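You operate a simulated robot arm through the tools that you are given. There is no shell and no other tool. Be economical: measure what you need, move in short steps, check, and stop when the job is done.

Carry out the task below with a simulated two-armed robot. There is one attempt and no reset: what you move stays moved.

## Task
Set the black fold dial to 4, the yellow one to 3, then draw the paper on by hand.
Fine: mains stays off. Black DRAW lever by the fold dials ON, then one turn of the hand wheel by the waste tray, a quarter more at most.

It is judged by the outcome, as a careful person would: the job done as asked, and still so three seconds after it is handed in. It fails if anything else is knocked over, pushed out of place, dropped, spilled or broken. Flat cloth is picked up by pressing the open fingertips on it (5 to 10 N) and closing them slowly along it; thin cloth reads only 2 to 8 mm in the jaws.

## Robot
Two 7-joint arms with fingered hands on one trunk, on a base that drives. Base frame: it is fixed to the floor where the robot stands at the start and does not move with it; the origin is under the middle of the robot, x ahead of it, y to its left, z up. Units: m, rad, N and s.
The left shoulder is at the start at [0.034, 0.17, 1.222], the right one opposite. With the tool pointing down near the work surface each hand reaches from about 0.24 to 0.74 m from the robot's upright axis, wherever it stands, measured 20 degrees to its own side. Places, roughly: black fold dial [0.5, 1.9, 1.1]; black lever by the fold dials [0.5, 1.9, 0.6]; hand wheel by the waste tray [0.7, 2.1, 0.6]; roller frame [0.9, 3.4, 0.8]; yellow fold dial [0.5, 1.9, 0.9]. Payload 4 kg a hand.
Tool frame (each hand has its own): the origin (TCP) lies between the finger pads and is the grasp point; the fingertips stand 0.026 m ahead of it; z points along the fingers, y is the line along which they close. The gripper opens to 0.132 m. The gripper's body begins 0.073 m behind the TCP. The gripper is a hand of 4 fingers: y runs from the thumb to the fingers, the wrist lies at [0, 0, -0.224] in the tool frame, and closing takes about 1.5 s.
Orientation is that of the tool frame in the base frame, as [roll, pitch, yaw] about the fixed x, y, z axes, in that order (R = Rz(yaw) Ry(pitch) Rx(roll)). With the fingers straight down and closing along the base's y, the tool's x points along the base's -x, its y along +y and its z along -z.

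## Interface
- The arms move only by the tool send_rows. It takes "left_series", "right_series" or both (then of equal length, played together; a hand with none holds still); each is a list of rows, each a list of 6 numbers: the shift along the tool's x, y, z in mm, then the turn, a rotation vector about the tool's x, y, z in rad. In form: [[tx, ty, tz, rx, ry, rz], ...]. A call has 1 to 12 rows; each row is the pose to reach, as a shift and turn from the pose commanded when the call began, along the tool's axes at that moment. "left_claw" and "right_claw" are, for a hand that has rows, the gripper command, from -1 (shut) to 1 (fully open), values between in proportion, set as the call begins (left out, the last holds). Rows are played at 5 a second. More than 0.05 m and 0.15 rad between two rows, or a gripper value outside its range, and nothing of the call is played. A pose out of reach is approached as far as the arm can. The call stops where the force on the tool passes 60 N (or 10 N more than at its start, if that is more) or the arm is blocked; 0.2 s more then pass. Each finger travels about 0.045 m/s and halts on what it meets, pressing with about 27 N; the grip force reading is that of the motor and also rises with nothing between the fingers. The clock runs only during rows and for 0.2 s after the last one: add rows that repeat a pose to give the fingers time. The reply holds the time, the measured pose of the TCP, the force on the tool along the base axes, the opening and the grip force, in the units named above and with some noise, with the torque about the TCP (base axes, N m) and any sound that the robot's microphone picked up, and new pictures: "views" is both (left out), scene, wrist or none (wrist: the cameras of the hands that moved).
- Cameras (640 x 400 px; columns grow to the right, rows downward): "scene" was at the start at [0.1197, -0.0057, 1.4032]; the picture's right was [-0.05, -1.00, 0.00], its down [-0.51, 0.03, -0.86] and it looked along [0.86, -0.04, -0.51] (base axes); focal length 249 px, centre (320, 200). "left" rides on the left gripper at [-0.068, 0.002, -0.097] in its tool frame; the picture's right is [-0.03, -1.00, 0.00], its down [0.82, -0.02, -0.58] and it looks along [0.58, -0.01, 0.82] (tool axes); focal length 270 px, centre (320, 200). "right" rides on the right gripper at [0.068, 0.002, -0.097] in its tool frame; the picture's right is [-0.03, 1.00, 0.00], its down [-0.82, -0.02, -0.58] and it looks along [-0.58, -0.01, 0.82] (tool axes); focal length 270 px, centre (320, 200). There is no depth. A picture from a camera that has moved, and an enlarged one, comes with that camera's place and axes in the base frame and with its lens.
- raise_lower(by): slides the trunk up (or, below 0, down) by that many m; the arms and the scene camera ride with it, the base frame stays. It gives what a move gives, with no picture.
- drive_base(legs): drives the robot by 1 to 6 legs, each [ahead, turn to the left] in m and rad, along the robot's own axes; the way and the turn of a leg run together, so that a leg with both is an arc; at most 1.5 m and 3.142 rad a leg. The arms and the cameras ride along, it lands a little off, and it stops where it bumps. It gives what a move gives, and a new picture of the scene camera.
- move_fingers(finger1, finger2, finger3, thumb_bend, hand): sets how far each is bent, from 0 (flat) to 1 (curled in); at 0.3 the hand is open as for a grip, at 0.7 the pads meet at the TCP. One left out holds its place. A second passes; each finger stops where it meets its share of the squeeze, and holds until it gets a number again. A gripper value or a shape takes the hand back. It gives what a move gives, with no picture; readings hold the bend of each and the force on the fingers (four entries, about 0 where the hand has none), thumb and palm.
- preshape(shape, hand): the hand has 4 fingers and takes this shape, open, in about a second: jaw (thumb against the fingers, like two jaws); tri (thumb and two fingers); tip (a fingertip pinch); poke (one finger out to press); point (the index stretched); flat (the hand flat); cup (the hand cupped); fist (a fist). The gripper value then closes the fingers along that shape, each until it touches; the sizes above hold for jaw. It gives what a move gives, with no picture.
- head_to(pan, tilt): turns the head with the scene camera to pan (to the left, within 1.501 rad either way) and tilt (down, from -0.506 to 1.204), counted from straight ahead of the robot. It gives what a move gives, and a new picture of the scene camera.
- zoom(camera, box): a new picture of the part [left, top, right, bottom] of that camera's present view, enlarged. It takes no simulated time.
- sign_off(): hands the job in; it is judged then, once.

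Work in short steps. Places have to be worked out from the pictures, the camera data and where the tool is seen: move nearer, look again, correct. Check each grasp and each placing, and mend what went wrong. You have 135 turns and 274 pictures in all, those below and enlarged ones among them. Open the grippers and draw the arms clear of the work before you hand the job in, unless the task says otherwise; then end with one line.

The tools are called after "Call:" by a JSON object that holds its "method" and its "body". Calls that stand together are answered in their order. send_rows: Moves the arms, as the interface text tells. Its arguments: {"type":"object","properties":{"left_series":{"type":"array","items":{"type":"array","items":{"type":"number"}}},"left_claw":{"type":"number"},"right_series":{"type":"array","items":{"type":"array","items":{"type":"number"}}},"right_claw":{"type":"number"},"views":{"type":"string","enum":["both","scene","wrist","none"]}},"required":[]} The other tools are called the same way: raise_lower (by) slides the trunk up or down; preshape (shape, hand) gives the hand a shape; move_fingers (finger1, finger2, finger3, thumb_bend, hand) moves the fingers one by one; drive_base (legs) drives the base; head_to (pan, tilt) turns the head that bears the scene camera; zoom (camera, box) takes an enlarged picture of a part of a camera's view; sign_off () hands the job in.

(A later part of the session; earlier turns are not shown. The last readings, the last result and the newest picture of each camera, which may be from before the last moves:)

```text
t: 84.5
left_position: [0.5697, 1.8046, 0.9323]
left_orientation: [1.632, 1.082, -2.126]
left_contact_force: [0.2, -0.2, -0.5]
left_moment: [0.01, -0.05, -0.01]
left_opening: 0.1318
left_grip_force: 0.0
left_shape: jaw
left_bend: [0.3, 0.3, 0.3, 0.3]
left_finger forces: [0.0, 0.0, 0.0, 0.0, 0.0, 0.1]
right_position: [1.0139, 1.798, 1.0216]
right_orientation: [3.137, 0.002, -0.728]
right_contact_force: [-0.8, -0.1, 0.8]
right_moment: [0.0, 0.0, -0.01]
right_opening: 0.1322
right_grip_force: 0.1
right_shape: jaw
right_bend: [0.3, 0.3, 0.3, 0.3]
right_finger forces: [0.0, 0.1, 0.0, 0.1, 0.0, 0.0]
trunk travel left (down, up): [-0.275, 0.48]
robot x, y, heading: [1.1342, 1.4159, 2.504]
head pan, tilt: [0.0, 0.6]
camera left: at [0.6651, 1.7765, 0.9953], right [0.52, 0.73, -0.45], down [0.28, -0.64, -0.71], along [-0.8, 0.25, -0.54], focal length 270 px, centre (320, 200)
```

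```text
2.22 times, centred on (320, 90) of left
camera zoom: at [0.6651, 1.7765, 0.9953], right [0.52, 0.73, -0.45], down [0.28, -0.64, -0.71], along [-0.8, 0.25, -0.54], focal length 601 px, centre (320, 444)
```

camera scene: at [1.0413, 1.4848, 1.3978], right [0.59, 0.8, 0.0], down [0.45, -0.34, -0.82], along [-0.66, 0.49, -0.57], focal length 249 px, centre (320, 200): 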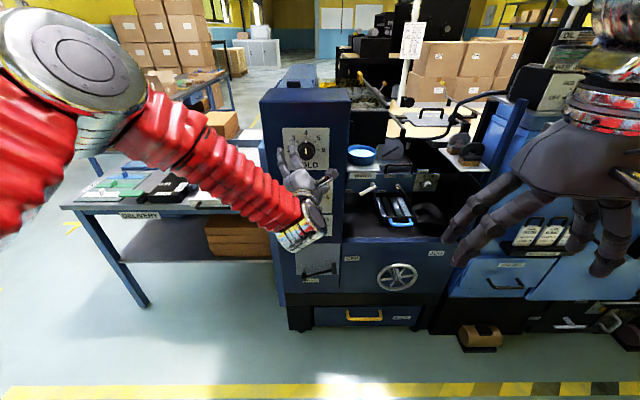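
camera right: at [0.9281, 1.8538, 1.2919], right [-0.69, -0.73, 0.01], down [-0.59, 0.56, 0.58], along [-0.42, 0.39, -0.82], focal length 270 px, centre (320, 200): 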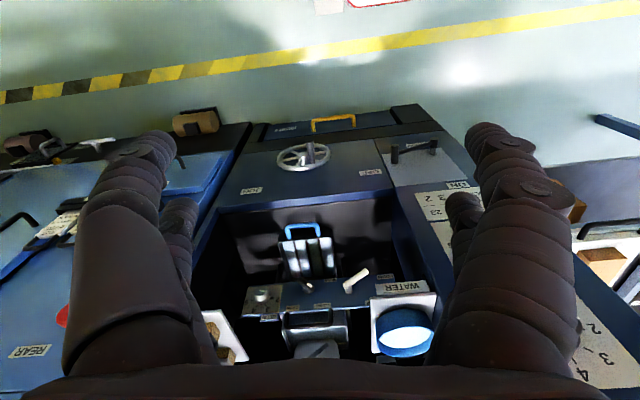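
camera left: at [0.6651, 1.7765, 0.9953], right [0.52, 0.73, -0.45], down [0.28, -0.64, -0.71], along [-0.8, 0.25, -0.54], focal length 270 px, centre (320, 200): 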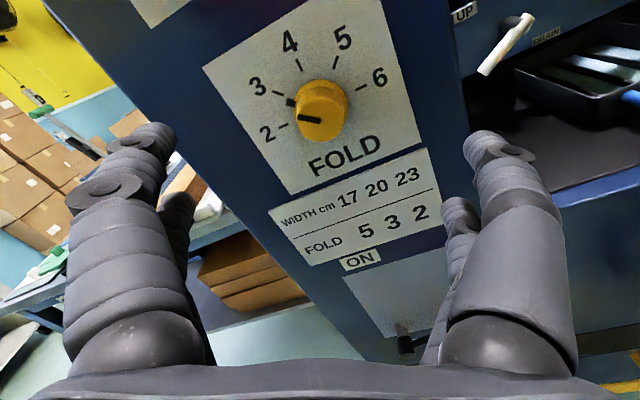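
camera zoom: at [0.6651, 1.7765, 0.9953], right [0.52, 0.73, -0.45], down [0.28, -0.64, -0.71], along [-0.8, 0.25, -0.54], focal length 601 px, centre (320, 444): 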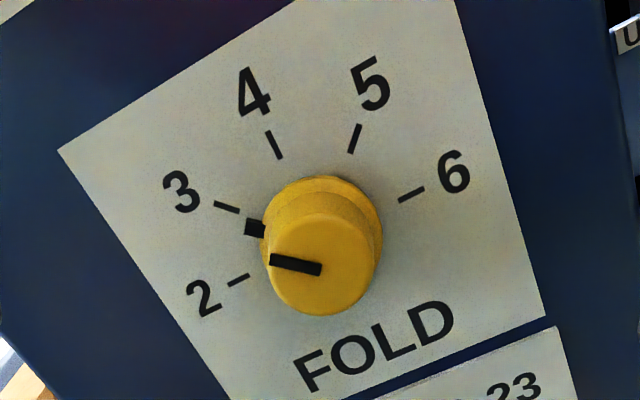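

The pointer sits ~10° short of 3. I regrip at the same place and turn a further 0.19 rad.

Call:
{"method": "send_rows", "body": {"left_series": [[0, 0, 35, 0, 0, 0], [0, 0, 70, 0, 0, 0], [0, 0, 98, 0, 0, 0], [0, 0, 98, 0, 0, 0]], "views": "wrist"}}

Call:
{"method": "send_rows", "body": {"left_series": [[0, 0, 0, 0, 0, 0], [0, 0, 0, 0, 0, 0], [0, 0, 0, 0, 0, 0], [0, 0, 0, 0, 0, 0], [0, 0, 0, 0, 0, 0], [0, 0, 0, 0, 0, 0], [0, 0, 0, 0, 0, 0], [0, 0, 0, 0, 0, 0]], "left_claw": -1, "views": "wrist"}}

```text
t: 85.5
left_position: [0.4896, 1.8605, 0.9285]
left_orientation: [1.633, 1.083, -2.126]
left_contact_force: [-0.2, 0.3, -0.9]
left_moment: [-0.02, 0.01, -0.04]
left_opening: 0.1317
left_grip_force: 0.1
left_shape: jaw
left_bend: [0.3, 0.3, 0.3, 0.3]
left_finger forces: [0.0, 0.0, 0.0, 0.0, 0.0, 0.1]
right_position: [1.0122, 1.7979, 1.0205]
right_orientation: [3.137, -0.001, -0.727]
right_contact_force: [-0.2, -0.1, 1.0]
right_moment: [0.01, -0.01, -0.02]
right_opening: 0.132
right_grip_force: 0.0
right_shape: jaw
right_bend: [0.3, 0.3, 0.3, 0.3]
right_finger forces: [0.1, 0.0, 0.1, 0.1, 0.1, 0.0]
trunk travel left (down, up): [-0.275, 0.48]
robot x, y, heading: [1.1349, 1.4171, 2.507]
head pan, tilt: [0.0, 0.6]
camera left: at [0.5838, 1.8326, 0.9913], right [0.52, 0.73, -0.45], down [0.28, -0.64, -0.71], along [-0.8, 0.25, -0.54], focal length 270 px, centre (320, 200)
```

left: 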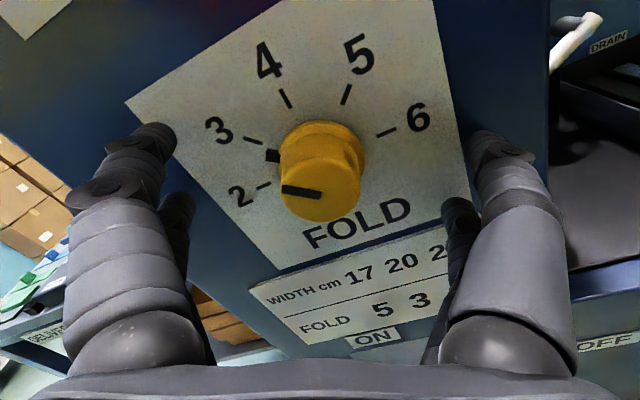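

```text
t: 87.2
left_position: [0.4879, 1.8603, 0.9272]
left_orientation: [1.64, 1.083, -2.119]
left_contact_force: [1.9, -7.1, -6.1]
left_moment: [0.17, 0.19, 0.39]
left_opening: 0.0149
left_grip_force: 26.7
left_shape: jaw
left_bend: [0.73, 0.72, 0.72, 0.7]
left_finger forces: [31.0, 25.0, 28.2, 0.1, 29.0, 0.1]
right_position: [1.0123, 1.7979, 1.0212]
right_orientation: [3.135, 0.001, -0.729]
right_contact_force: [-0.1, 0.3, 0.4]
right_moment: [-0.05, 0.0, -0.03]
right_opening: 0.132
right_grip_force: 0.0
right_shape: jaw
right_bend: [0.3, 0.3, 0.3, 0.3]
right_finger forces: [0.0, 0.1, 0.1, 0.0, 0.1, 0.1]
trunk travel left (down, up): [-0.275, 0.48]
robot x, y, heading: [1.1347, 1.4166, 2.508]
head pan, tilt: [0.0, 0.6]
camera left: at [0.5834, 1.8316, 0.9901], right [0.52, 0.73, -0.45], down [0.28, -0.64, -0.71], along [-0.8, 0.25, -0.54], focal length 270 px, centre (320, 200)
```

left: 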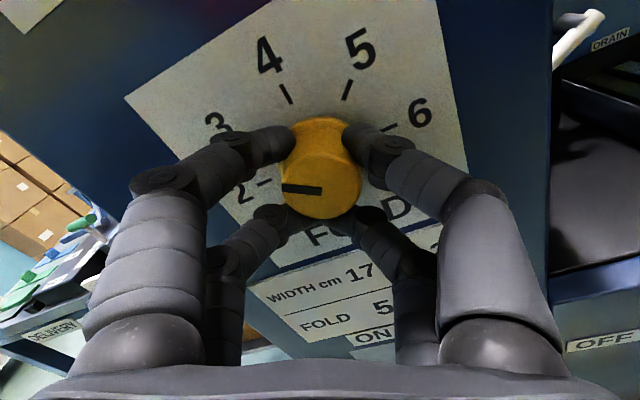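

I turn +0.2 rad, then release and re-check.

Call:
{"method": "send_rows", "body": {"left_series": [[0, 0, 0, 0, 0, 0.1], [0, 0, 0, 0, 0, 0.2], [0, 0, 0, 0, 0, 0.2]], "views": "none"}}

Call:
{"method": "send_rows", "body": {"left_series": [[0, 0, 0, 0, 0, 0], [0, 0, 0, 0, 0, 0], [0, 0, 0, 0, 0, 0], [0, 0, 0, 0, 0, 0], [0, 0, 0, 0, 0, 0], [0, 0, 0, 0, 0, 0], [0, 0, -30, 0, 0, 0], [0, 0, -65, 0, 0, 0], [0, 0, -100, 0, 0, 0]], "left_claw": 1, "views": "none"}}

Call:
{"method": "zoom", "body": {"camera": "left", "box": [220, 0, 420, 180]}}

```text
t: 88.0
left_position: [0.488, 1.8596, 0.9267]
left_orientation: [1.619, 0.879, -2.14]
left_contact_force: [0.1, -16.2, -9.5]
left_moment: [0.21, 0.32, 0.54]
left_opening: 0.0147
left_grip_force: 27.1
left_shape: jaw
left_bend: [0.73, 0.72, 0.72, 0.7]
left_finger forces: [34.5, 29.0, 32.2, 0.1, 28.3, 0.1]
right_position: [1.012, 1.7973, 1.0209]
right_orientation: [3.137, -0.001, -0.728]
right_contact_force: [0.8, -0.1, 0.7]
right_moment: [-0.02, 0.01, 0.0]
right_opening: 0.1319
right_grip_force: 0.0
right_shape: jaw
right_bend: [0.3, 0.3, 0.3, 0.3]
right_finger forces: [0.1, 0.0, 0.0, 0.1, 0.1, 0.1]
trunk travel left (down, up): [-0.275, 0.48]
robot x, y, heading: [1.1349, 1.4162, 2.508]
head pan, tilt: [0.0, 0.6]
```

```text
t: 90.0
left_position: [0.5729, 1.8049, 0.9312]
left_orientation: [1.616, 0.883, -2.144]
left_contact_force: [-0.6, -0.7, -0.2]
left_moment: [0.03, -0.01, -0.01]
left_opening: 0.1317
left_grip_force: 0.0
left_shape: jaw
left_bend: [0.3, 0.3, 0.3, 0.3]
left_finger forces: [0.0, 0.1, 0.1, 0.0, 0.0, 0.0]
right_position: [1.0139, 1.7977, 1.0212]
right_orientation: [3.138, 0.001, -0.729]
right_contact_force: [-0.1, 0.4, -1.0]
right_moment: [0.01, -0.03, -0.01]
right_opening: 0.1321
right_grip_force: 0.1
right_shape: jaw
right_bend: [0.3, 0.3, 0.3, 0.3]
right_finger forces: [0.1, 0.0, 0.0, 0.0, 0.0, 0.0]
trunk travel left (down, up): [-0.275, 0.48]
robot x, y, heading: [1.1318, 1.4136, 2.502]
head pan, tilt: [0.0, 0.6]
```

```text
2.22 times, centred on (320, 90) of left
camera zoom: at [0.6752, 1.7852, 0.9869], right [0.47, 0.64, -0.61], down [0.2, -0.75, -0.63], along [-0.86, 0.17, -0.48], focal length 601 px, centre (320, 444)
```

zoom: 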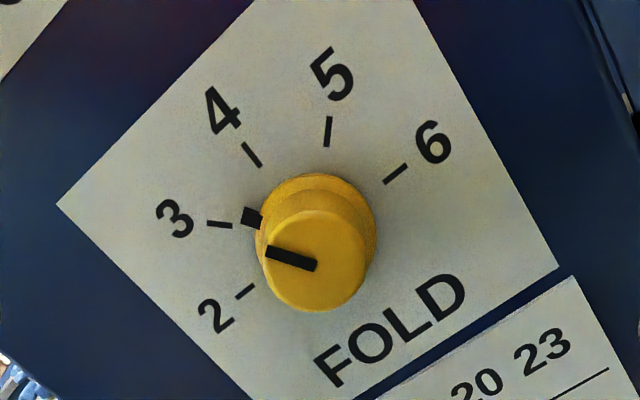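

Now ~9° past 3 by the pointer slope. Regrip and turn back 0.14 rad.

Call:
{"method": "send_rows", "body": {"left_series": [[0, 0, 35, 0, 0, 0], [0, 0, 70, 0, 0, 0], [0, 0, 100, 0, 0, 0], [0, 0, 100, 0, 0, 0]], "views": "none"}}

Call:
{"method": "send_rows", "body": {"left_series": [[0, 0, 0, 0, 0, 0], [0, 0, 0, 0, 0, 0], [0, 0, 0, 0, 0, 0], [0, 0, 0, 0, 0, 0], [0, 0, 0, 0, 0, 0], [0, 0, 0, 0, 0, 0], [0, 0, 0, 0, 0, 0], [0, 0, 0, 0, 0, 0]], "left_claw": -1, "views": "none"}}

Call:
{"method": "send_rows", "body": {"left_series": [[0, 0, 0, 0, 0, -0.07], [0, 0, 0, 0, 0, -0.14], [0, 0, 0, 0, 0, -0.14]], "views": "none"}}

Call:
{"method": "send_rows", "body": {"left_series": [[0, 0, 0, 0, 0, 0], [0, 0, 0, 0, 0, 0], [0, 0, 0, 0, 0, 0], [0, 0, 0, 0, 0, 0], [0, 0, 0, 0, 0, 0], [0, 0, 0, 0, 0, 0], [0, 0, -30, 0, 0, 0], [0, 0, -65, 0, 0, 0], [0, 0, -100, 0, 0, 0]], "left_claw": 1, "views": "none"}}

Call:
{"method": "zoom", "body": {"camera": "left", "box": [220, 0, 420, 180]}}

```text
t: 91.0
left_position: [0.4904, 1.8634, 0.9281]
left_orientation: [1.618, 0.882, -2.145]
left_contact_force: [-0.1, 0.3, -0.2]
left_moment: [-0.01, 0.01, 0.0]
left_opening: 0.1319
left_grip_force: 0.0
left_shape: jaw
left_bend: [0.3, 0.3, 0.3, 0.3]
left_finger forces: [0.0, 0.0, 0.0, 0.0, 0.0, 0.1]
right_position: [1.0127, 1.7998, 1.0209]
right_orientation: [3.135, 0.0, -0.729]
right_contact_force: [-0.8, 0.1, -0.1]
right_moment: [0.03, -0.02, -0.03]
right_opening: 0.132
right_grip_force: 0.0
right_shape: jaw
right_bend: [0.3, 0.3, 0.3, 0.3]
right_finger forces: [0.0, 0.1, 0.0, 0.1, 0.0, 0.0]
trunk travel left (down, up): [-0.275, 0.48]
robot x, y, heading: [1.134, 1.4152, 2.511]
head pan, tilt: [0.0, 0.6]
```

```text
t: 92.8
left_position: [0.4901, 1.8614, 0.927]
left_orientation: [1.622, 0.883, -2.139]
left_contact_force: [4.2, -13.1, -3.8]
left_moment: [0.08, 0.1, 0.53]
left_opening: 0.0134
left_grip_force: 27.1
left_shape: jaw
left_bend: [0.73, 0.73, 0.72, 0.7]
left_finger forces: [31.8, 29.8, 25.9, 0.1, 27.2, 0.1]
right_position: [1.0133, 1.798, 1.0221]
right_orientation: [3.135, 0.002, -0.728]
right_contact_force: [-0.9, 0.4, 0.3]
right_moment: [0.02, 0.0, 0.01]
right_opening: 0.132
right_grip_force: 0.0
right_shape: jaw
right_bend: [0.3, 0.3, 0.3, 0.3]
right_finger forces: [0.0, 0.0, 0.2, 0.0, 0.0, 0.0]
trunk travel left (down, up): [-0.275, 0.48]
robot x, y, heading: [1.1347, 1.4175, 2.504]
head pan, tilt: [0.0, 0.6]
```

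```text
t: 93.7
left_position: [0.49, 1.8604, 0.9258]
left_orientation: [1.632, 1.026, -2.13]
left_contact_force: [2.6, -11.2, -7.9]
left_moment: [0.11, 0.09, 0.61]
left_opening: 0.0132
left_grip_force: 26.4
left_shape: jaw
left_bend: [0.73, 0.73, 0.72, 0.7]
left_finger forces: [30.5, 33.9, 27.6, 0.0, 28.7, 0.1]
right_position: [1.0141, 1.7988, 1.0201]
right_orientation: [3.136, 0.0, -0.728]
right_contact_force: [0.3, 0.1, 0.3]
right_moment: [-0.01, 0.0, -0.04]
right_opening: 0.1318
right_grip_force: 0.0
right_shape: jaw
right_bend: [0.3, 0.3, 0.3, 0.3]
right_finger forces: [0.0, 0.0, 0.0, 0.0, 0.0, 0.1]
trunk travel left (down, up): [-0.275, 0.48]
robot x, y, heading: [1.1326, 1.4117, 2.504]
head pan, tilt: [0.0, 0.6]
```

```text
t: 95.7
left_position: [0.5719, 1.8052, 0.9325]
left_orientation: [1.628, 1.024, -2.133]
left_contact_force: [-0.6, 0.3, -0.6]
left_moment: [-0.02, 0.0, 0.01]
left_opening: 0.1317
left_grip_force: 0.0
left_shape: jaw
left_bend: [0.3, 0.3, 0.3, 0.3]
left_finger forces: [0.0, 0.1, 0.1, 0.1, 0.0, 0.0]
right_position: [1.0128, 1.7981, 1.0212]
right_orientation: [3.134, 0.001, -0.729]
right_contact_force: [0.6, 0.3, 0.5]
right_moment: [0.06, 0.01, 0.03]
right_opening: 0.132
right_grip_force: 0.0
right_shape: jaw
right_bend: [0.3, 0.3, 0.3, 0.3]
right_finger forces: [0.0, 0.0, 0.0, 0.1, 0.0, 0.1]
trunk travel left (down, up): [-0.275, 0.48]
robot x, y, heading: [1.1326, 1.4139, 2.505]
head pan, tilt: [0.0, 0.6]
```

```text
2.22 times, centred on (320, 90) of left
camera zoom: at [0.6698, 1.7791, 0.9929], right [0.51, 0.7, -0.5], down [0.26, -0.68, -0.69], along [-0.82, 0.22, -0.52], focal length 601 px, centre (320, 444)
```

zoom: 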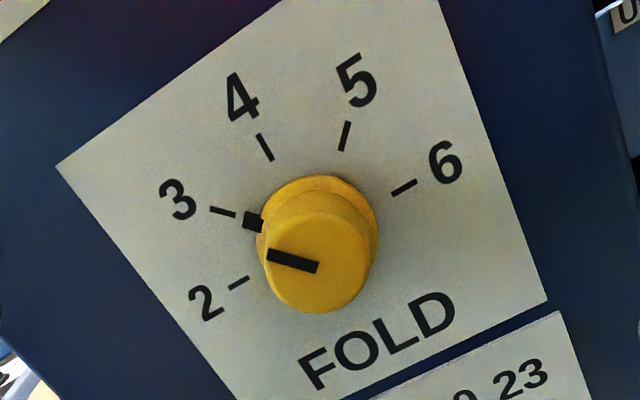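

Pointer slope now equals tick 3 exactly. Next the DRAW lever (grip near z≈0.63, right of its pivot). I lower the trunk 0.27 m with the hand standing off and look.

Call:
{"method": "raise_lower", "body": {"by": -0.25}}

Call:
{"method": "zoom", "body": {"camera": "left", "box": [0, 0, 640, 400]}}

Call:
{"method": "head_to", "body": {"pan": 0, "tilt": 0.5}}

```text
t: 98.2
left_position: [0.5723, 1.8045, 0.6832]
left_orientation: [1.625, 1.023, -2.134]
left_contact_force: [0.1, 1.3, -0.1]
left_moment: [-0.01, 0.02, 0.01]
left_opening: 0.1321
left_grip_force: 0.0
left_shape: jaw
left_bend: [0.3, 0.3, 0.3, 0.3]
left_finger forces: [0.0, 0.0, 0.1, 0.0, 0.0, 0.0]
right_position: [0.9915, 1.8154, 0.7392]
right_orientation: [-3.134, -0.144, -0.731]
right_contact_force: [0.2, -0.7, -0.8]
right_moment: [0.04, 0.01, 0.01]
right_opening: 0.132
right_grip_force: 0.2
right_shape: jaw
right_bend: [0.3, 0.3, 0.3, 0.3]
right_finger forces: [0.0, 0.1, 0.0, 0.0, 0.0, 0.0]
trunk travel left (down, up): [-0.025, 0.73]
robot x, y, heading: [1.1327, 1.4192, 2.509]
head pan, tilt: [0.0, 0.6]
```

```text
1.00 times, centred on (320, 200) of left (not enlarged: the box is as wide or as high as the picture)
camera zoom: at [0.6697, 1.7784, 0.7437], right [0.51, 0.7, -0.5], down [0.26, -0.68, -0.69], along [-0.82, 0.22, -0.52], focal length 270 px, centre (320, 200)
```

zoom: 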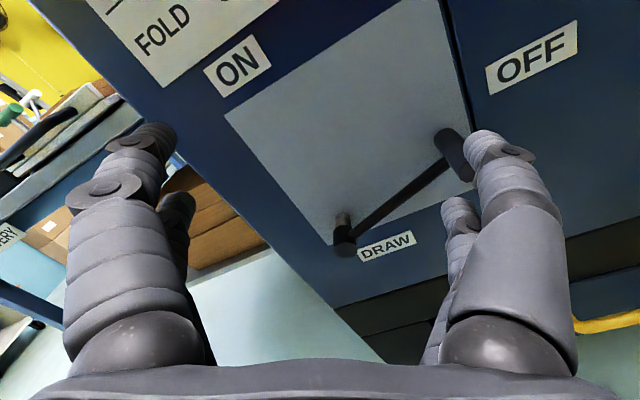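

```text
t: 98.9
left_position: [0.5739, 1.805, 0.6831]
left_orientation: [1.629, 1.023, -2.134]
left_contact_force: [0.4, 0.2, 0.0]
left_moment: [-0.01, -0.01, 0.04]
left_opening: 0.132
left_grip_force: 0.1
left_shape: jaw
left_bend: [0.3, 0.3, 0.3, 0.3]
left_finger forces: [0.0, 0.1, 0.1, 0.0, 0.0, 0.0]
right_position: [0.9913, 1.8151, 0.7388]
right_orientation: [-3.136, -0.147, -0.728]
right_contact_force: [-0.7, -0.1, 0.2]
right_moment: [0.03, -0.01, -0.02]
right_opening: 0.1322
right_grip_force: 0.1
right_shape: jaw
right_bend: [0.3, 0.3, 0.3, 0.3]
right_finger forces: [0.0, 0.0, 0.0, 0.0, 0.0, 0.0]
trunk travel left (down, up): [-0.025, 0.73]
robot x, y, heading: [1.1336, 1.4187, 2.508]
head pan, tilt: [0.0, 0.499]
camera scene: at [0.9011, 1.5883, 0.9616], right [0.59, 0.8, 0.0], down [0.39, -0.29, -0.88], along [-0.71, 0.52, -0.48], focal length 249 px, centre (320, 200)
```

scene: 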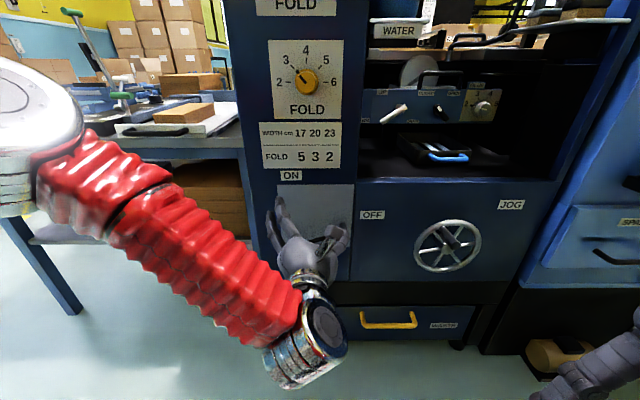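

Lever geometry: pivot (s 1.75, z 0.56), grip rod about 0.115 m right and 0.06 m above it. I move the hand in front of the rod and roll +0.45 so the jaws close across the arm.

Call:
{"method": "send_rows", "body": {"left_series": [[4, -20, -4, 0, 0, 0.1], [8, -40, -8, 0, 0, 0.2], [12, -60, -8, 0, 0, 0.3], [16, -80, -8, 0, 0, 0.4], [20, -92, -8, 0, 0, 0.45], [20, -92, -8, 0, 0, 0.45]]}}

```text
t: 100.3
left_position: [0.619, 1.8532, 0.6168]
left_orientation: [1.607, 0.572, -2.163]
left_contact_force: [-0.1, 0.8, -0.2]
left_moment: [0.0, -0.02, -0.01]
left_opening: 0.132
left_grip_force: 0.0
left_shape: jaw
left_bend: [0.3, 0.3, 0.3, 0.3]
left_finger forces: [0.1, 0.1, 0.0, 0.0, 0.0, 0.0]
right_position: [0.9907, 1.8159, 0.7392]
right_orientation: [-3.135, -0.147, -0.729]
right_contact_force: [-0.8, 0.7, 0.0]
right_moment: [-0.01, 0.02, 0.0]
right_opening: 0.1321
right_grip_force: 0.2
right_shape: jaw
right_bend: [0.3, 0.3, 0.3, 0.3]
right_finger forces: [0.1, 0.1, 0.0, 0.0, 0.1, 0.0]
trunk travel left (down, up): [-0.025, 0.73]
robot x, y, heading: [1.1348, 1.4196, 2.509]
head pan, tilt: [0.0, 0.499]
camera scene: at [0.9011, 1.5884, 0.9617], right [0.59, 0.8, 0.0], down [0.39, -0.29, -0.88], along [-0.71, 0.52, -0.48], focal length 249 px, centre (320, 200)
camera left: at [0.7298, 1.8462, 0.6575], right [0.34, 0.45, -0.83], down [0.1, -0.89, -0.44], along [-0.93, 0.07, -0.35], focal length 270 px, centre (320, 200)
```

scene: 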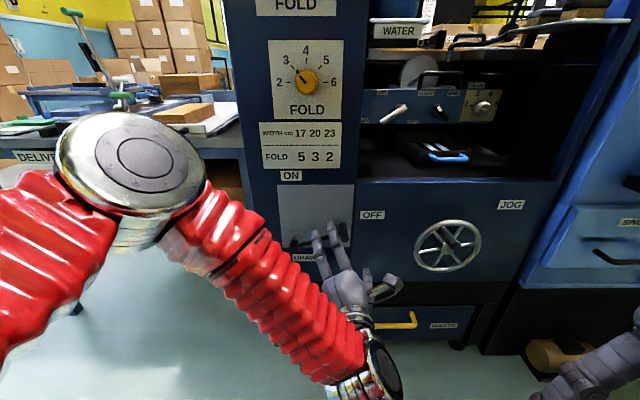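
left: 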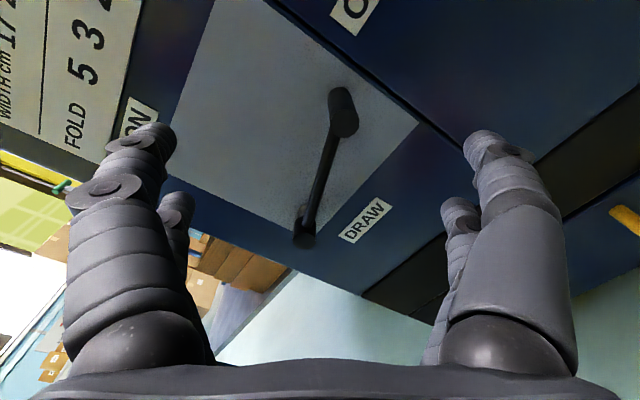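

Rod appears 16 mm to image-right and ~17 mm up from the tool axis. I correct, then advance 80 mm.

Call:
{"method": "send_rows", "body": {"left_series": [[-9, -8, 0, 0, 0, 0], [-17, -16, 5, 0, 0, 0], [-17, -16, 30, 0, 0, 0], [-17, -16, 50, 0, 0, 0], [-17, -16, 50, 0, 0, 0]], "views": "wrist"}}

```text
t: 101.5
left_position: [0.5909, 1.902, 0.612]
left_orientation: [1.607, 0.571, -2.162]
left_contact_force: [0.4, 0.9, -1.1]
left_moment: [0.01, 0.0, -0.03]
left_opening: 0.1319
left_grip_force: 0.1
left_shape: jaw
left_bend: [0.3, 0.3, 0.3, 0.3]
left_finger forces: [0.0, 0.1, 0.0, 0.0, 0.0, 0.1]
right_position: [0.9908, 1.815, 0.7384]
right_orientation: [-3.135, -0.146, -0.729]
right_contact_force: [-0.1, -0.2, -0.6]
right_moment: [0.04, -0.02, 0.0]
right_opening: 0.132
right_grip_force: 0.1
right_shape: jaw
right_bend: [0.3, 0.3, 0.3, 0.3]
right_finger forces: [0.0, 0.1, 0.1, 0.0, 0.1, 0.0]
trunk travel left (down, up): [-0.025, 0.73]
robot x, y, heading: [1.1337, 1.4156, 2.509]
head pan, tilt: [0.0, 0.499]
camera left: at [0.7026, 1.8953, 0.6517], right [0.34, 0.45, -0.83], down [0.1, -0.89, -0.44], along [-0.93, 0.07, -0.35], focal length 270 px, centre (320, 200)
```

left: 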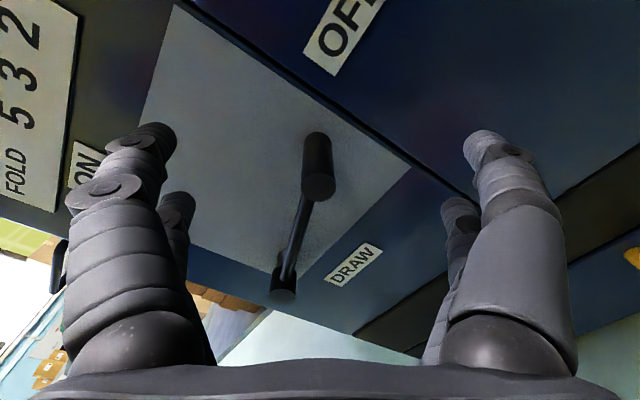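

The rod lies on the tool axis from 11 to 75 mm ahead. I advance 36 mm and close.

Call:
{"method": "send_rows", "body": {"left_series": [[0, 0, 18, 0, 0, 0], [0, 0, 36, 0, 0, 0], [0, 0, 36, 0, 0, 0]], "views": "none"}}

Call:
{"method": "send_rows", "body": {"left_series": [[0, 0, 0, 0, 0, 0], [0, 0, 0, 0, 0, 0], [0, 0, 0, 0, 0, 0], [0, 0, 0, 0, 0, 0], [0, 0, 0, 0, 0, 0], [0, 0, 0, 0, 0, 0], [0, 0, 0, 0, 0, 0], [0, 0, 0, 0, 0, 0], [0, 0, 0, 0, 0, 0]], "left_claw": -0.9}}

```text
t: 102.3
left_position: [0.5606, 1.9235, 0.6106]
left_orientation: [1.605, 0.571, -2.165]
left_contact_force: [0.1, 0.5, -0.6]
left_moment: [-0.03, -0.01, -0.03]
left_opening: 0.1318
left_grip_force: 0.2
left_shape: jaw
left_bend: [0.3, 0.3, 0.3, 0.3]
left_finger forces: [0.1, 0.1, 0.0, 0.1, 0.0, 0.0]
right_position: [0.9908, 1.8151, 0.7376]
right_orientation: [-3.134, -0.147, -0.73]
right_contact_force: [-0.1, -0.2, 0.7]
right_moment: [0.02, 0.0, -0.02]
right_opening: 0.132
right_grip_force: 0.2
right_shape: jaw
right_bend: [0.3, 0.3, 0.3, 0.3]
right_finger forces: [0.0, 0.0, 0.1, 0.0, 0.1, 0.1]
trunk travel left (down, up): [-0.025, 0.73]
robot x, y, heading: [1.135, 1.4163, 2.512]
head pan, tilt: [0.0, 0.499]
```

```text
t: 104.3
left_position: [0.5622, 1.9227, 0.6106]
left_orientation: [1.606, 0.573, -2.162]
left_contact_force: [1.8, -1.3, 0.2]
left_moment: [0.0, -0.03, 0.02]
left_opening: 0.0077
left_grip_force: 0.0
left_shape: jaw
left_bend: [0.71, 0.71, 0.71, 0.7]
left_finger forces: [0.0, 2.0, 1.7, 0.1, 0.0, 0.1]
right_position: [0.99, 1.8141, 0.7384]
right_orientation: [-3.135, -0.146, -0.729]
right_contact_force: [0.2, 0.2, 0.3]
right_moment: [0.0, -0.03, 0.01]
right_opening: 0.1317
right_grip_force: 0.1
right_shape: jaw
right_bend: [0.3, 0.3, 0.3, 0.3]
right_finger forces: [0.0, 0.1, 0.1, 0.1, 0.0, 0.1]
trunk travel left (down, up): [-0.025, 0.73]
robot x, y, heading: [1.1353, 1.4182, 2.504]
head pan, tilt: [0.0, 0.499]
camera scene: at [0.9011, 1.5883, 0.9617], right [0.59, 0.8, 0.0], down [0.39, -0.29, -0.88], along [-0.71, 0.52, -0.48], focal length 249 px, centre (320, 200)
camera left: at [0.6728, 1.915, 0.651], right [0.34, 0.45, -0.83], down [0.1, -0.89, -0.44], along [-0.93, 0.07, -0.35], focal length 270 px, centre (320, 200)
```

scene: 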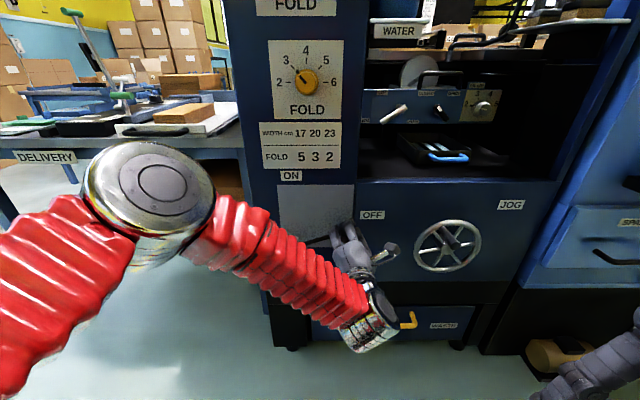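
left: 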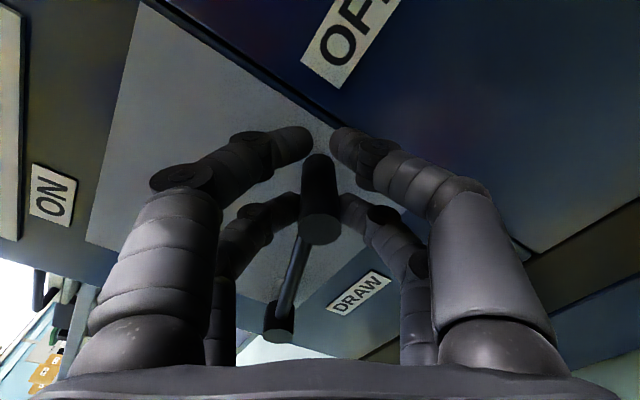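

The rod is caged by the fingers. I close and sweep the arc about the pivot (counterclockwise, up), first half.

Call:
{"method": "send_rows", "body": {"left_series": [[0, 0, 0, 0, 0, 0], [-2, 14, 0, 0, 0, -0.1], [-4, 28, 0, 0, 0, -0.2], [-4, 42, 0, 0, 0, -0.3], [-3, 56, 0, 0, 0, -0.4], [0, 69, 0, 0, 0, -0.5], [4, 83, 0, 0, 0, -0.6], [4, 83, 0, 0, 0, -0.6]], "left_claw": -1}}

```text
t: 106.1
left_position: [0.5324, 1.8839, 0.6745]
left_orientation: [1.66, 1.174, -2.096]
left_contact_force: [-1.7, -12.5, -17.8]
left_moment: [-0.32, -0.27, 0.18]
left_opening: 0.0001
left_grip_force: 26.3
left_shape: jaw
left_bend: [0.61, 0.72, 0.71, 0.7]
left_finger forces: [0.0, 31.5, 27.2, 0.1, 0.0, 0.0]
right_position: [0.9905, 1.8153, 0.7389]
right_orientation: [-3.133, -0.149, -0.728]
right_contact_force: [-0.2, 0.0, 0.5]
right_moment: [-0.05, -0.02, 0.0]
right_opening: 0.132
right_grip_force: 0.1
right_shape: jaw
right_bend: [0.3, 0.3, 0.3, 0.3]
right_finger forces: [0.0, 0.1, 0.0, 0.0, 0.0, 0.0]
trunk travel left (down, up): [-0.025, 0.73]
robot x, y, heading: [1.135, 1.4166, 2.518]
head pan, tilt: [0.0, 0.499]
camera scene: at [0.8997, 1.5886, 0.961], right [0.59, 0.8, 0.0], down [0.39, -0.29, -0.88], along [-0.71, 0.52, -0.48], focal length 249 px, centre (320, 200)
camera left: at [0.6239, 1.851, 0.74], right [0.54, 0.76, -0.36], down [0.33, -0.59, -0.74], along [-0.77, 0.28, -0.57], focal length 270 px, centre (320, 200)
```

scene: 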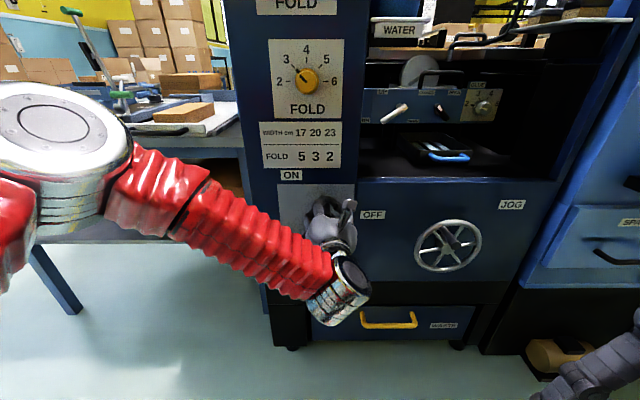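
left: 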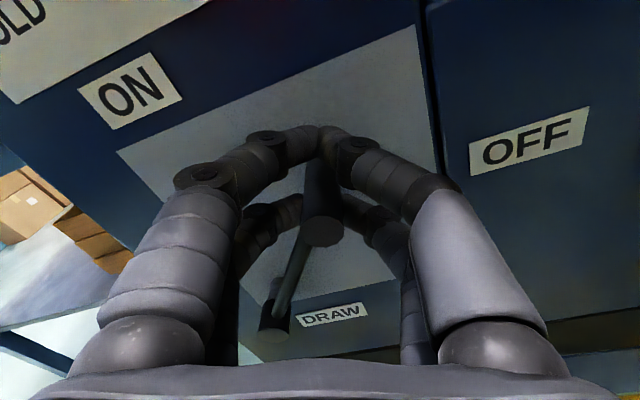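

The lever follows. The pivot is fixed in the rotating hand frame, so the same increments continue the arc.

Call:
{"method": "send_rows", "body": {"left_series": [[-2, 14, 0, 0, 0, -0.1], [-4, 28, 0, 0, 0, -0.2], [-4, 42, 0, 0, 0, -0.3], [-3, 56, 0, 0, 0, -0.4], [0, 69, 0, 0, 0, -0.5], [4, 83, 0, 0, 0, -0.6], [4, 83, 0, 0, 0, -0.6]]}}

```text
t: 107.7
left_position: [0.4853, 1.8222, 0.7017]
left_orientation: [-1.758, 1.365, 0.777]
left_contact_force: [2.5, -5.1, -28.3]
left_moment: [-0.34, -0.44, 0.07]
left_opening: 0.0
left_grip_force: 26.9
left_shape: jaw
left_bend: [0.61, 0.72, 0.72, 0.7]
left_finger forces: [0.0, 35.5, 25.5, 0.1, 0.0, 0.1]
right_position: [0.9893, 1.8152, 0.7377]
right_orientation: [-3.131, -0.148, -0.73]
right_contact_force: [0.1, 0.0, 0.0]
right_moment: [0.0, 0.0, 0.01]
right_opening: 0.1317
right_grip_force: 0.0
right_shape: jaw
right_bend: [0.3, 0.3, 0.3, 0.3]
right_finger forces: [0.1, 0.1, 0.0, 0.0, 0.0, 0.1]
trunk travel left (down, up): [-0.025, 0.73]
robot x, y, heading: [1.1311, 1.4157, 2.504]
head pan, tilt: [0.0, 0.499]
camera scene: at [0.8991, 1.5894, 0.9607], right [0.59, 0.8, 0.0], down [0.39, -0.29, -0.88], along [-0.7, 0.52, -0.48], focal length 249 px, centre (320, 200)
camera left: at [0.5549, 1.7554, 0.7708], right [0.55, 0.8, 0.23], down [0.6, -0.2, -0.77], along [-0.58, 0.56, -0.59], focal length 270 px, centre (320, 200)
```

scene: 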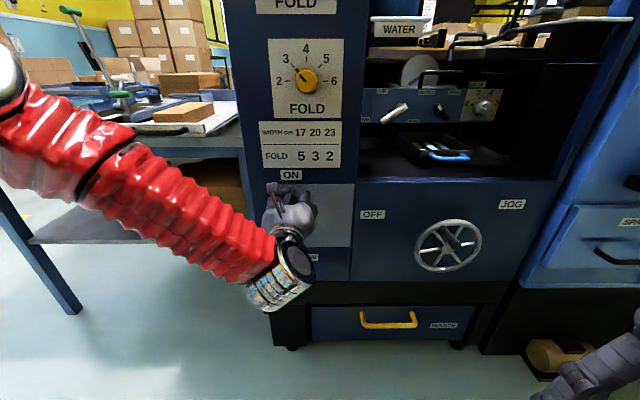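
left: 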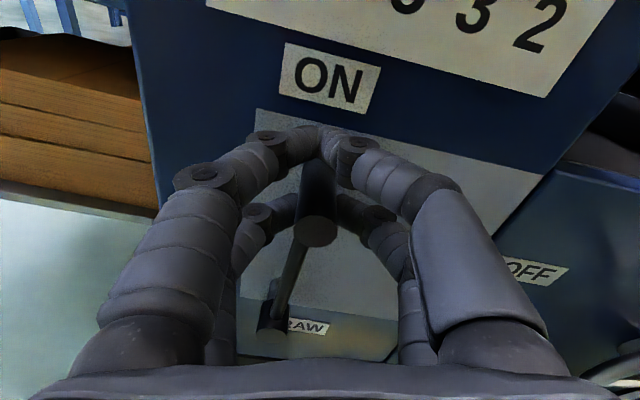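

The lever now points up near ON. I push a little further to find its stop.

Call:
{"method": "send_rows", "body": {"left_series": [[-1, 7, 0, 0, 0, -0.05], [-2, 14, 0, 0, 0, -0.1], [-3, 21, 0, 0, 0, -0.15], [-4, 28, 0, 0, 0, -0.2], [-4, 28, 0, 0, 0, -0.2]]}}

```text
t: 108.9
left_position: [0.4756, 1.8033, 0.6966]
left_orientation: [-1.694, 1.17, 0.831]
left_contact_force: [22.3, 33.5, -31.3]
left_moment: [-0.58, -0.13, -0.91]
left_opening: 0.0
left_grip_force: 27.2
left_shape: jaw
left_bend: [0.61, 0.72, 0.7, 0.7]
left_finger forces: [0.1, 14.1, 51.8, 0.0, 0.0, 0.0]
right_position: [0.9899, 1.8173, 0.7368]
right_orientation: [-3.137, -0.149, -0.727]
right_contact_force: [0.0, -0.5, 0.3]
right_moment: [0.01, -0.01, 0.01]
right_opening: 0.132
right_grip_force: 0.1
right_shape: jaw
right_bend: [0.3, 0.3, 0.3, 0.3]
right_finger forces: [0.0, 0.0, 0.1, 0.0, 0.0, 0.1]
trunk travel left (down, up): [-0.025, 0.73]
robot x, y, heading: [1.1343, 1.4148, 2.505]
head pan, tilt: [0.0, 0.499]
camera scene: at [0.9, 1.5923, 0.9605], right [0.6, 0.8, 0.0], down [0.39, -0.29, -0.88], along [-0.7, 0.52, -0.48], focal length 249 px, centre (320, 200)
camera left: at [0.5346, 1.7256, 0.7625], right [0.52, 0.75, 0.41], down [0.69, -0.09, -0.72], along [-0.5, 0.66, -0.56], focal length 270 px, centre (320, 200)
```

scene: 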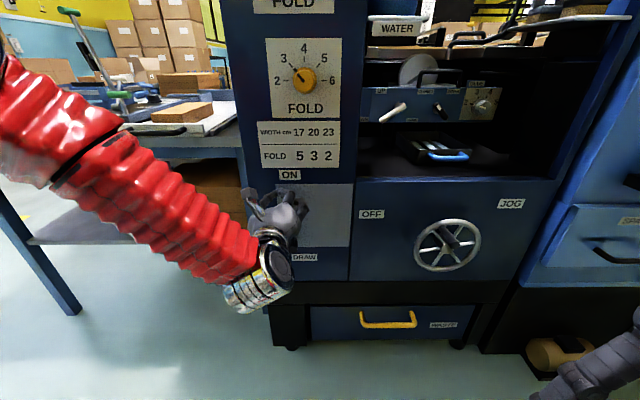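
left: 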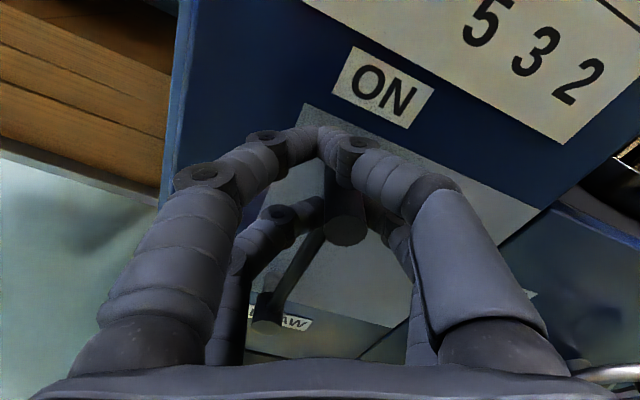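

Side force 40 N: it is against its stop at ON. I ease back, open and withdraw.

Call:
{"method": "send_rows", "body": {"left_series": [[0, -10, 0, 0, 0, 0.05], [0, -10, 0, 0, 0, 0.05], [0, -10, 0, 0, 0, 0.05], [0, -10, 0, 0, 0, 0.05], [0, -10, 0, 0, 0, 0.05], [0, -10, 0, 0, 0, 0.05], [0, -10, 0, 0, 0, 0.05], [0, -10, -40, 0, 0, 0.05], [0, -10, -80, 0, 0, 0.05], [0, -10, -120, 0, 0, 0.05]], "left_claw": 1}}

```text
t: 111.1
left_position: [0.5735, 1.7354, 0.7115]
left_orientation: [-1.656, 1.218, 0.88]
left_contact_force: [-0.1, 0.5, -0.4]
left_moment: [-0.01, 0.02, 0.01]
left_opening: 0.1319
left_grip_force: 0.1
left_shape: jaw
left_bend: [0.3, 0.3, 0.3, 0.3]
left_finger forces: [0.0, 0.0, 0.1, 0.1, 0.0, 0.0]
right_position: [0.9901, 1.8143, 0.7387]
right_orientation: [-3.137, -0.146, -0.728]
right_contact_force: [-0.8, -0.5, -0.1]
right_moment: [-0.05, -0.02, 0.0]
right_opening: 0.1321
right_grip_force: 0.0
right_shape: jaw
right_bend: [0.3, 0.3, 0.3, 0.3]
right_finger forces: [0.1, 0.0, 0.0, 0.0, 0.0, 0.0]
trunk travel left (down, up): [-0.025, 0.73]
robot x, y, heading: [1.1354, 1.4182, 2.508]
head pan, tilt: [0.0, 0.499]
camera scene: at [0.901, 1.5884, 0.9616], right [0.59, 0.8, 0.0], down [0.39, -0.29, -0.88], along [-0.71, 0.52, -0.48], focal length 249 px, centre (320, 200)
camera left: at [0.6376, 1.662, 0.777], right [0.52, 0.77, 0.37], down [0.66, -0.1, -0.74], along [-0.53, 0.63, -0.56], focal length 270 px, centre (320, 200)
```

scene: 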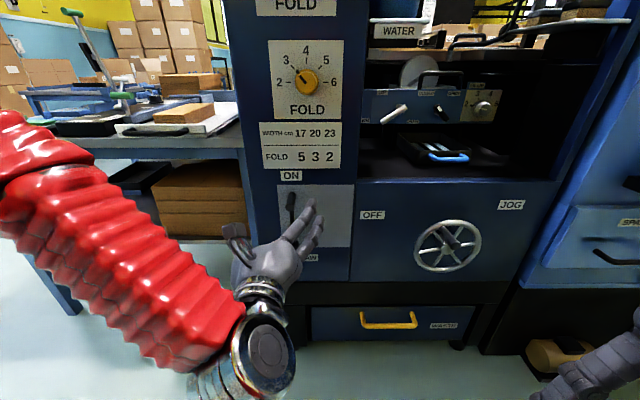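
left: 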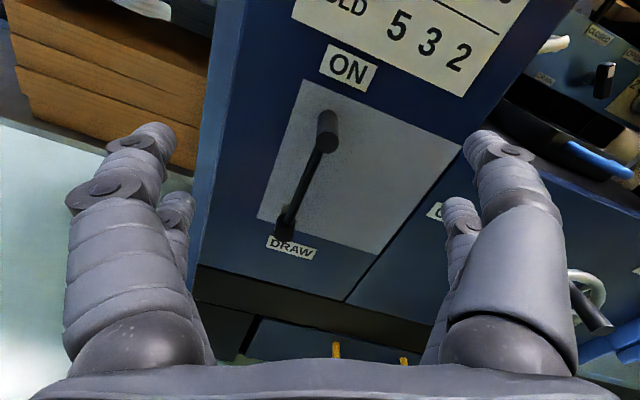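

The lever stands at ON. Now the hand wheel: I enlarge it.

Call:
{"method": "zoom", "body": {"camera": "scene", "box": [360, 190, 540, 300]}}

Call:
{"method": "zoom", "body": {"camera": "scene", "box": [360, 60, 560, 190]}}

```text
3.56 times, centred on (450, 245) of scene
camera zoom: at [0.901, 1.5884, 0.9616], right [0.59, 0.8, 0.0], down [0.39, -0.29, -0.88], along [-0.71, 0.52, -0.48], focal length 886 px, centre (-142, 40)
```

zoom: 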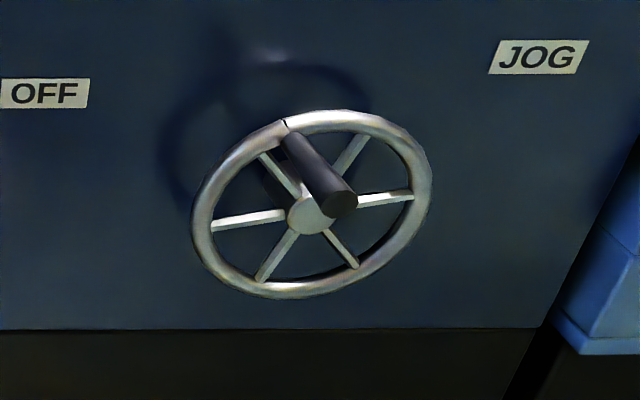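

```text
3.08 times, centred on (460, 125) of scene
camera zoom: at [0.901, 1.5884, 0.9616], right [0.59, 0.8, 0.0], down [0.39, -0.29, -0.88], along [-0.71, 0.52, -0.48], focal length 767 px, centre (-111, 431)
```

zoom: 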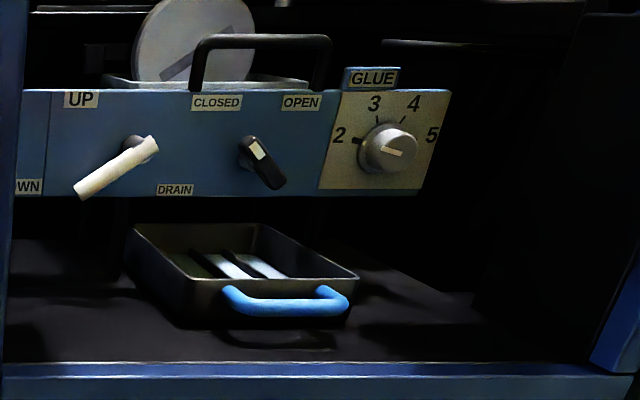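

The wheel has a protruding crank rod near its top rim. I'll use the right hand: first move it forward and begin pitching it up.

Call:
{"method": "send_rows", "body": {"right_series": [[-36, -7, -5, 0, -0.1, 0], [-72, -14, -10, 0, -0.2, 0], [-109, -20, -16, 0, -0.3, 0], [-145, -27, -21, 0, -0.4, 0], [-181, -34, -27, 0, -0.5, 0], [-218, -40, -32, 0, -0.6, 0], [-218, -40, -32, 0, -0.6, 0]]}}

```text
t: 112.7
left_position: [0.5743, 1.7363, 0.7119]
left_orientation: [-1.656, 1.217, 0.878]
left_contact_force: [-0.1, 0.4, 0.8]
left_moment: [-0.01, -0.01, -0.02]
left_opening: 0.1318
left_grip_force: 0.0
left_shape: jaw
left_bend: [0.3, 0.3, 0.3, 0.3]
left_finger forces: [0.0, 0.0, 0.0, 0.0, 0.1, 0.0]
right_position: [0.851, 1.9928, 0.7383]
right_orientation: [-3.132, 0.456, -0.724]
right_contact_force: [0.8, 0.0, -0.5]
right_moment: [-0.02, -0.02, 0.04]
right_opening: 0.1319
right_grip_force: 0.1
right_shape: jaw
right_bend: [0.3, 0.3, 0.3, 0.3]
right_finger forces: [0.0, 0.1, 0.0, 0.1, 0.0, 0.0]
trunk travel left (down, up): [-0.025, 0.73]
robot x, y, heading: [1.1324, 1.4208, 2.503]
head pan, tilt: [0.0, 0.499]
camera scene: at [0.9011, 1.5885, 0.9617], right [0.59, 0.8, 0.0], down [0.39, -0.29, -0.88], along [-0.71, 0.52, -0.48], focal length 249 px, centre (320, 200)
camera right: at [0.9288, 1.9219, 0.7959], right [-0.68, -0.73, 0.0], down [-0.35, 0.33, 0.88], along [-0.64, 0.6, -0.48], focal length 270 px, centre (320, 200)
```

scene: 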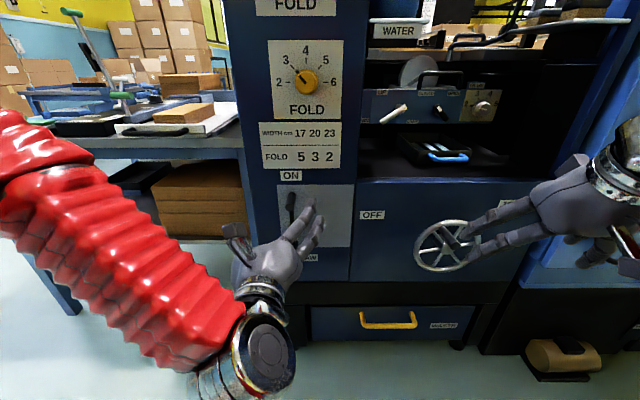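
right: 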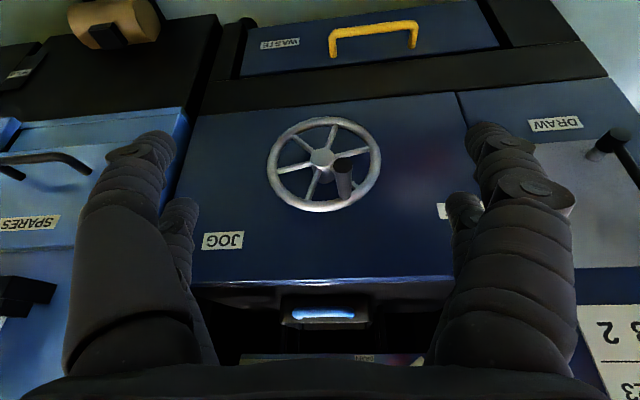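

Triangulated wheel hub ≈(0.689,2.143,0.55); crank rod near s+… at upper left, z≈0.61. I level the right hand while bringing it in front of the rod.

Call:
{"method": "send_rows", "body": {"right_series": [[0, 1, 16, 0, -0.124, 0], [0, 2, 32, 0, -0.248, 0], [0, 2, 48, 0, -0.372, 0], [0, 3, 64, 0, -0.496, 0], [0, 4, 80, 0, -0.62, 0], [-1, 5, 96, 0, -0.744, 0], [-2, 6, 112, 0, -0.868, 0], [-2, 7, 128, 0, -0.992, 0], [-3, 7, 144, 0, -1.115, 0], [-3, 7, 144, 0, -1.115, 0]]}}

```text
t: 114.9
left_position: [0.575, 1.7362, 0.7136]
left_orientation: [-1.65, 1.218, 0.884]
left_contact_force: [1.1, -0.1, -1.1]
left_moment: [-0.01, -0.06, 0.02]
left_opening: 0.1319
left_grip_force: 0.0
left_shape: jaw
left_bend: [0.3, 0.3, 0.3, 0.3]
left_finger forces: [0.0, 0.0, 0.0, 0.1, 0.1, 0.0]
right_position: [0.8115, 2.051, 0.8078]
right_orientation: [-3.132, 1.469, -0.705]
right_contact_force: [0.8, -0.5, 0.7]
right_moment: [-0.02, -0.05, 0.01]
right_opening: 0.1321
right_grip_force: 0.1
right_shape: jaw
right_bend: [0.3, 0.3, 0.3, 0.3]
right_finger forces: [0.1, 0.0, 0.0, 0.1, 0.1, 0.0]
right hand out of reach, approached as far as the arm can: row 4, 5, 6, 7, 8, 9, 10
trunk travel left (down, up): [-0.025, 0.73]
robot x, y, heading: [1.1353, 1.4183, 2.506]
head pan, tilt: [0.0, 0.499]
camera scene: at [0.9019, 1.5874, 0.9624], right [0.59, 0.8, 0.0], down [0.39, -0.28, -0.88], along [-0.71, 0.52, -0.48], focal length 249 px, centre (320, 200)
camera right: at [0.8895, 1.981, 0.7502], right [-0.66, -0.75, 0.02], down [0.38, -0.31, 0.87], along [-0.65, 0.58, 0.49], focal length 270 px, centre (320, 200)
```

scene: 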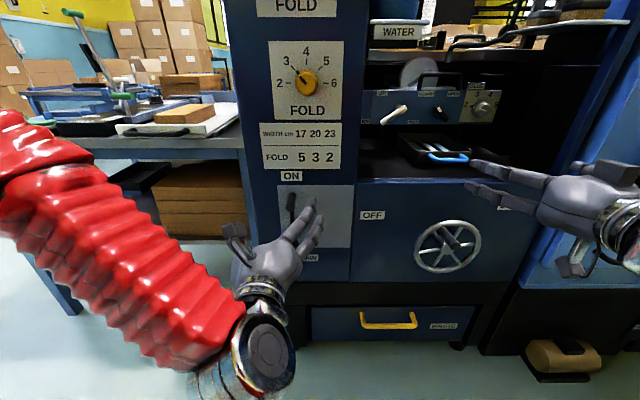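
right: 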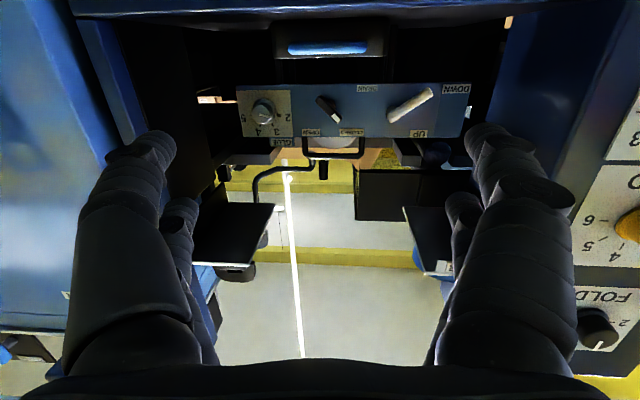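

Levelled, but the arm is too folded (trunk leans forward when low). I back the base by 0.15 m for room.

Call:
{"method": "drive_base", "body": {"legs": [[-0.15, 0]]}}

```text
t: 116.3
left_position: [0.6959, 1.6467, 0.7117]
left_orientation: [-1.658, 1.216, 0.88]
left_contact_force: [0.3, -1.3, 0.1]
left_moment: [0.01, -0.05, 0.02]
left_opening: 0.1321
left_grip_force: 0.0
left_shape: jaw
left_bend: [0.3, 0.3, 0.3, 0.3]
left_finger forces: [0.0, 0.0, 0.0, 0.0, 0.1, 0.1]
right_position: [0.9325, 1.9612, 0.8066]
right_orientation: [-3.131, 1.468, -0.706]
right_contact_force: [0.4, 0.4, 0.4]
right_moment: [-0.01, -0.01, -0.01]
right_opening: 0.1319
right_grip_force: 0.1
right_shape: jaw
right_bend: [0.3, 0.3, 0.3, 0.3]
right_finger forces: [0.0, 0.0, 0.0, 0.1, 0.0, 0.1]
trunk travel left (down, up): [-0.025, 0.73]
robot x, y, heading: [1.2573, 1.3253, 2.505]
head pan, tilt: [0.0, 0.499]
camera scene: at [1.0222, 1.4991, 0.9617], right [0.59, 0.8, 0.0], down [0.39, -0.29, -0.88], along [-0.71, 0.52, -0.48], focal length 249 px, centre (320, 200)
```

scene: 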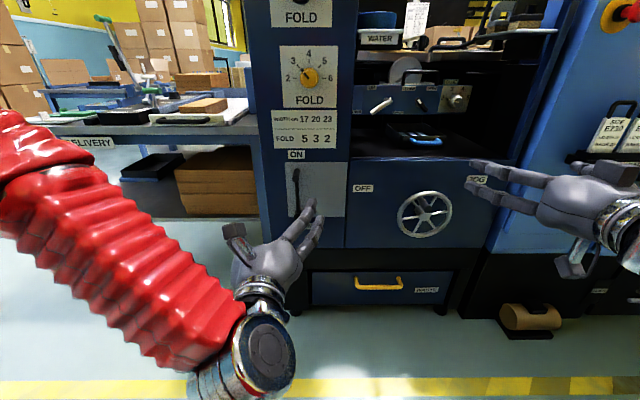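

I tilt the hand down while moving forward-down, then level again near the target.

Call:
{"method": "send_rows", "body": {"right_series": [[15, 5, 15, 0, 0.14, 0], [30, 10, 35, 0, 0.28, 0], [45, 15, 55, 0, 0.42, 0], [65, 20, 80, 0, 0.56, 0], [80, 25, 100, 0, 0.7, 0], [95, 29, 120, 0, 0.7, 0], [95, 29, 120, 0, 0.7, 0]], "views": "none"}}

```text
t: 117.9
left_position: [0.6958, 1.6465, 0.7133]
left_orientation: [-1.656, 1.217, 0.881]
left_contact_force: [0.1, 0.9, -0.3]
left_moment: [0.0, 0.02, 0.01]
left_opening: 0.1318
left_grip_force: 0.1
left_shape: jaw
left_bend: [0.3, 0.3, 0.3, 0.3]
left_finger forces: [0.1, 0.0, 0.1, 0.0, 0.0, 0.0]
right_position: [0.8309, 2.011, 0.7019]
right_orientation: [-3.141, 0.767, -0.715]
right_contact_force: [0.6, 0.1, -0.4]
right_moment: [-0.04, 0.0, 0.0]
right_opening: 0.1322
right_grip_force: 0.1
right_shape: jaw
right_bend: [0.3, 0.3, 0.3, 0.3]
right_finger forces: [0.1, 0.0, 0.0, 0.1, 0.1, 0.0]
trunk travel left (down, up): [-0.025, 0.73]
robot x, y, heading: [1.254, 1.3248, 2.506]
head pan, tilt: [0.0, 0.499]
```

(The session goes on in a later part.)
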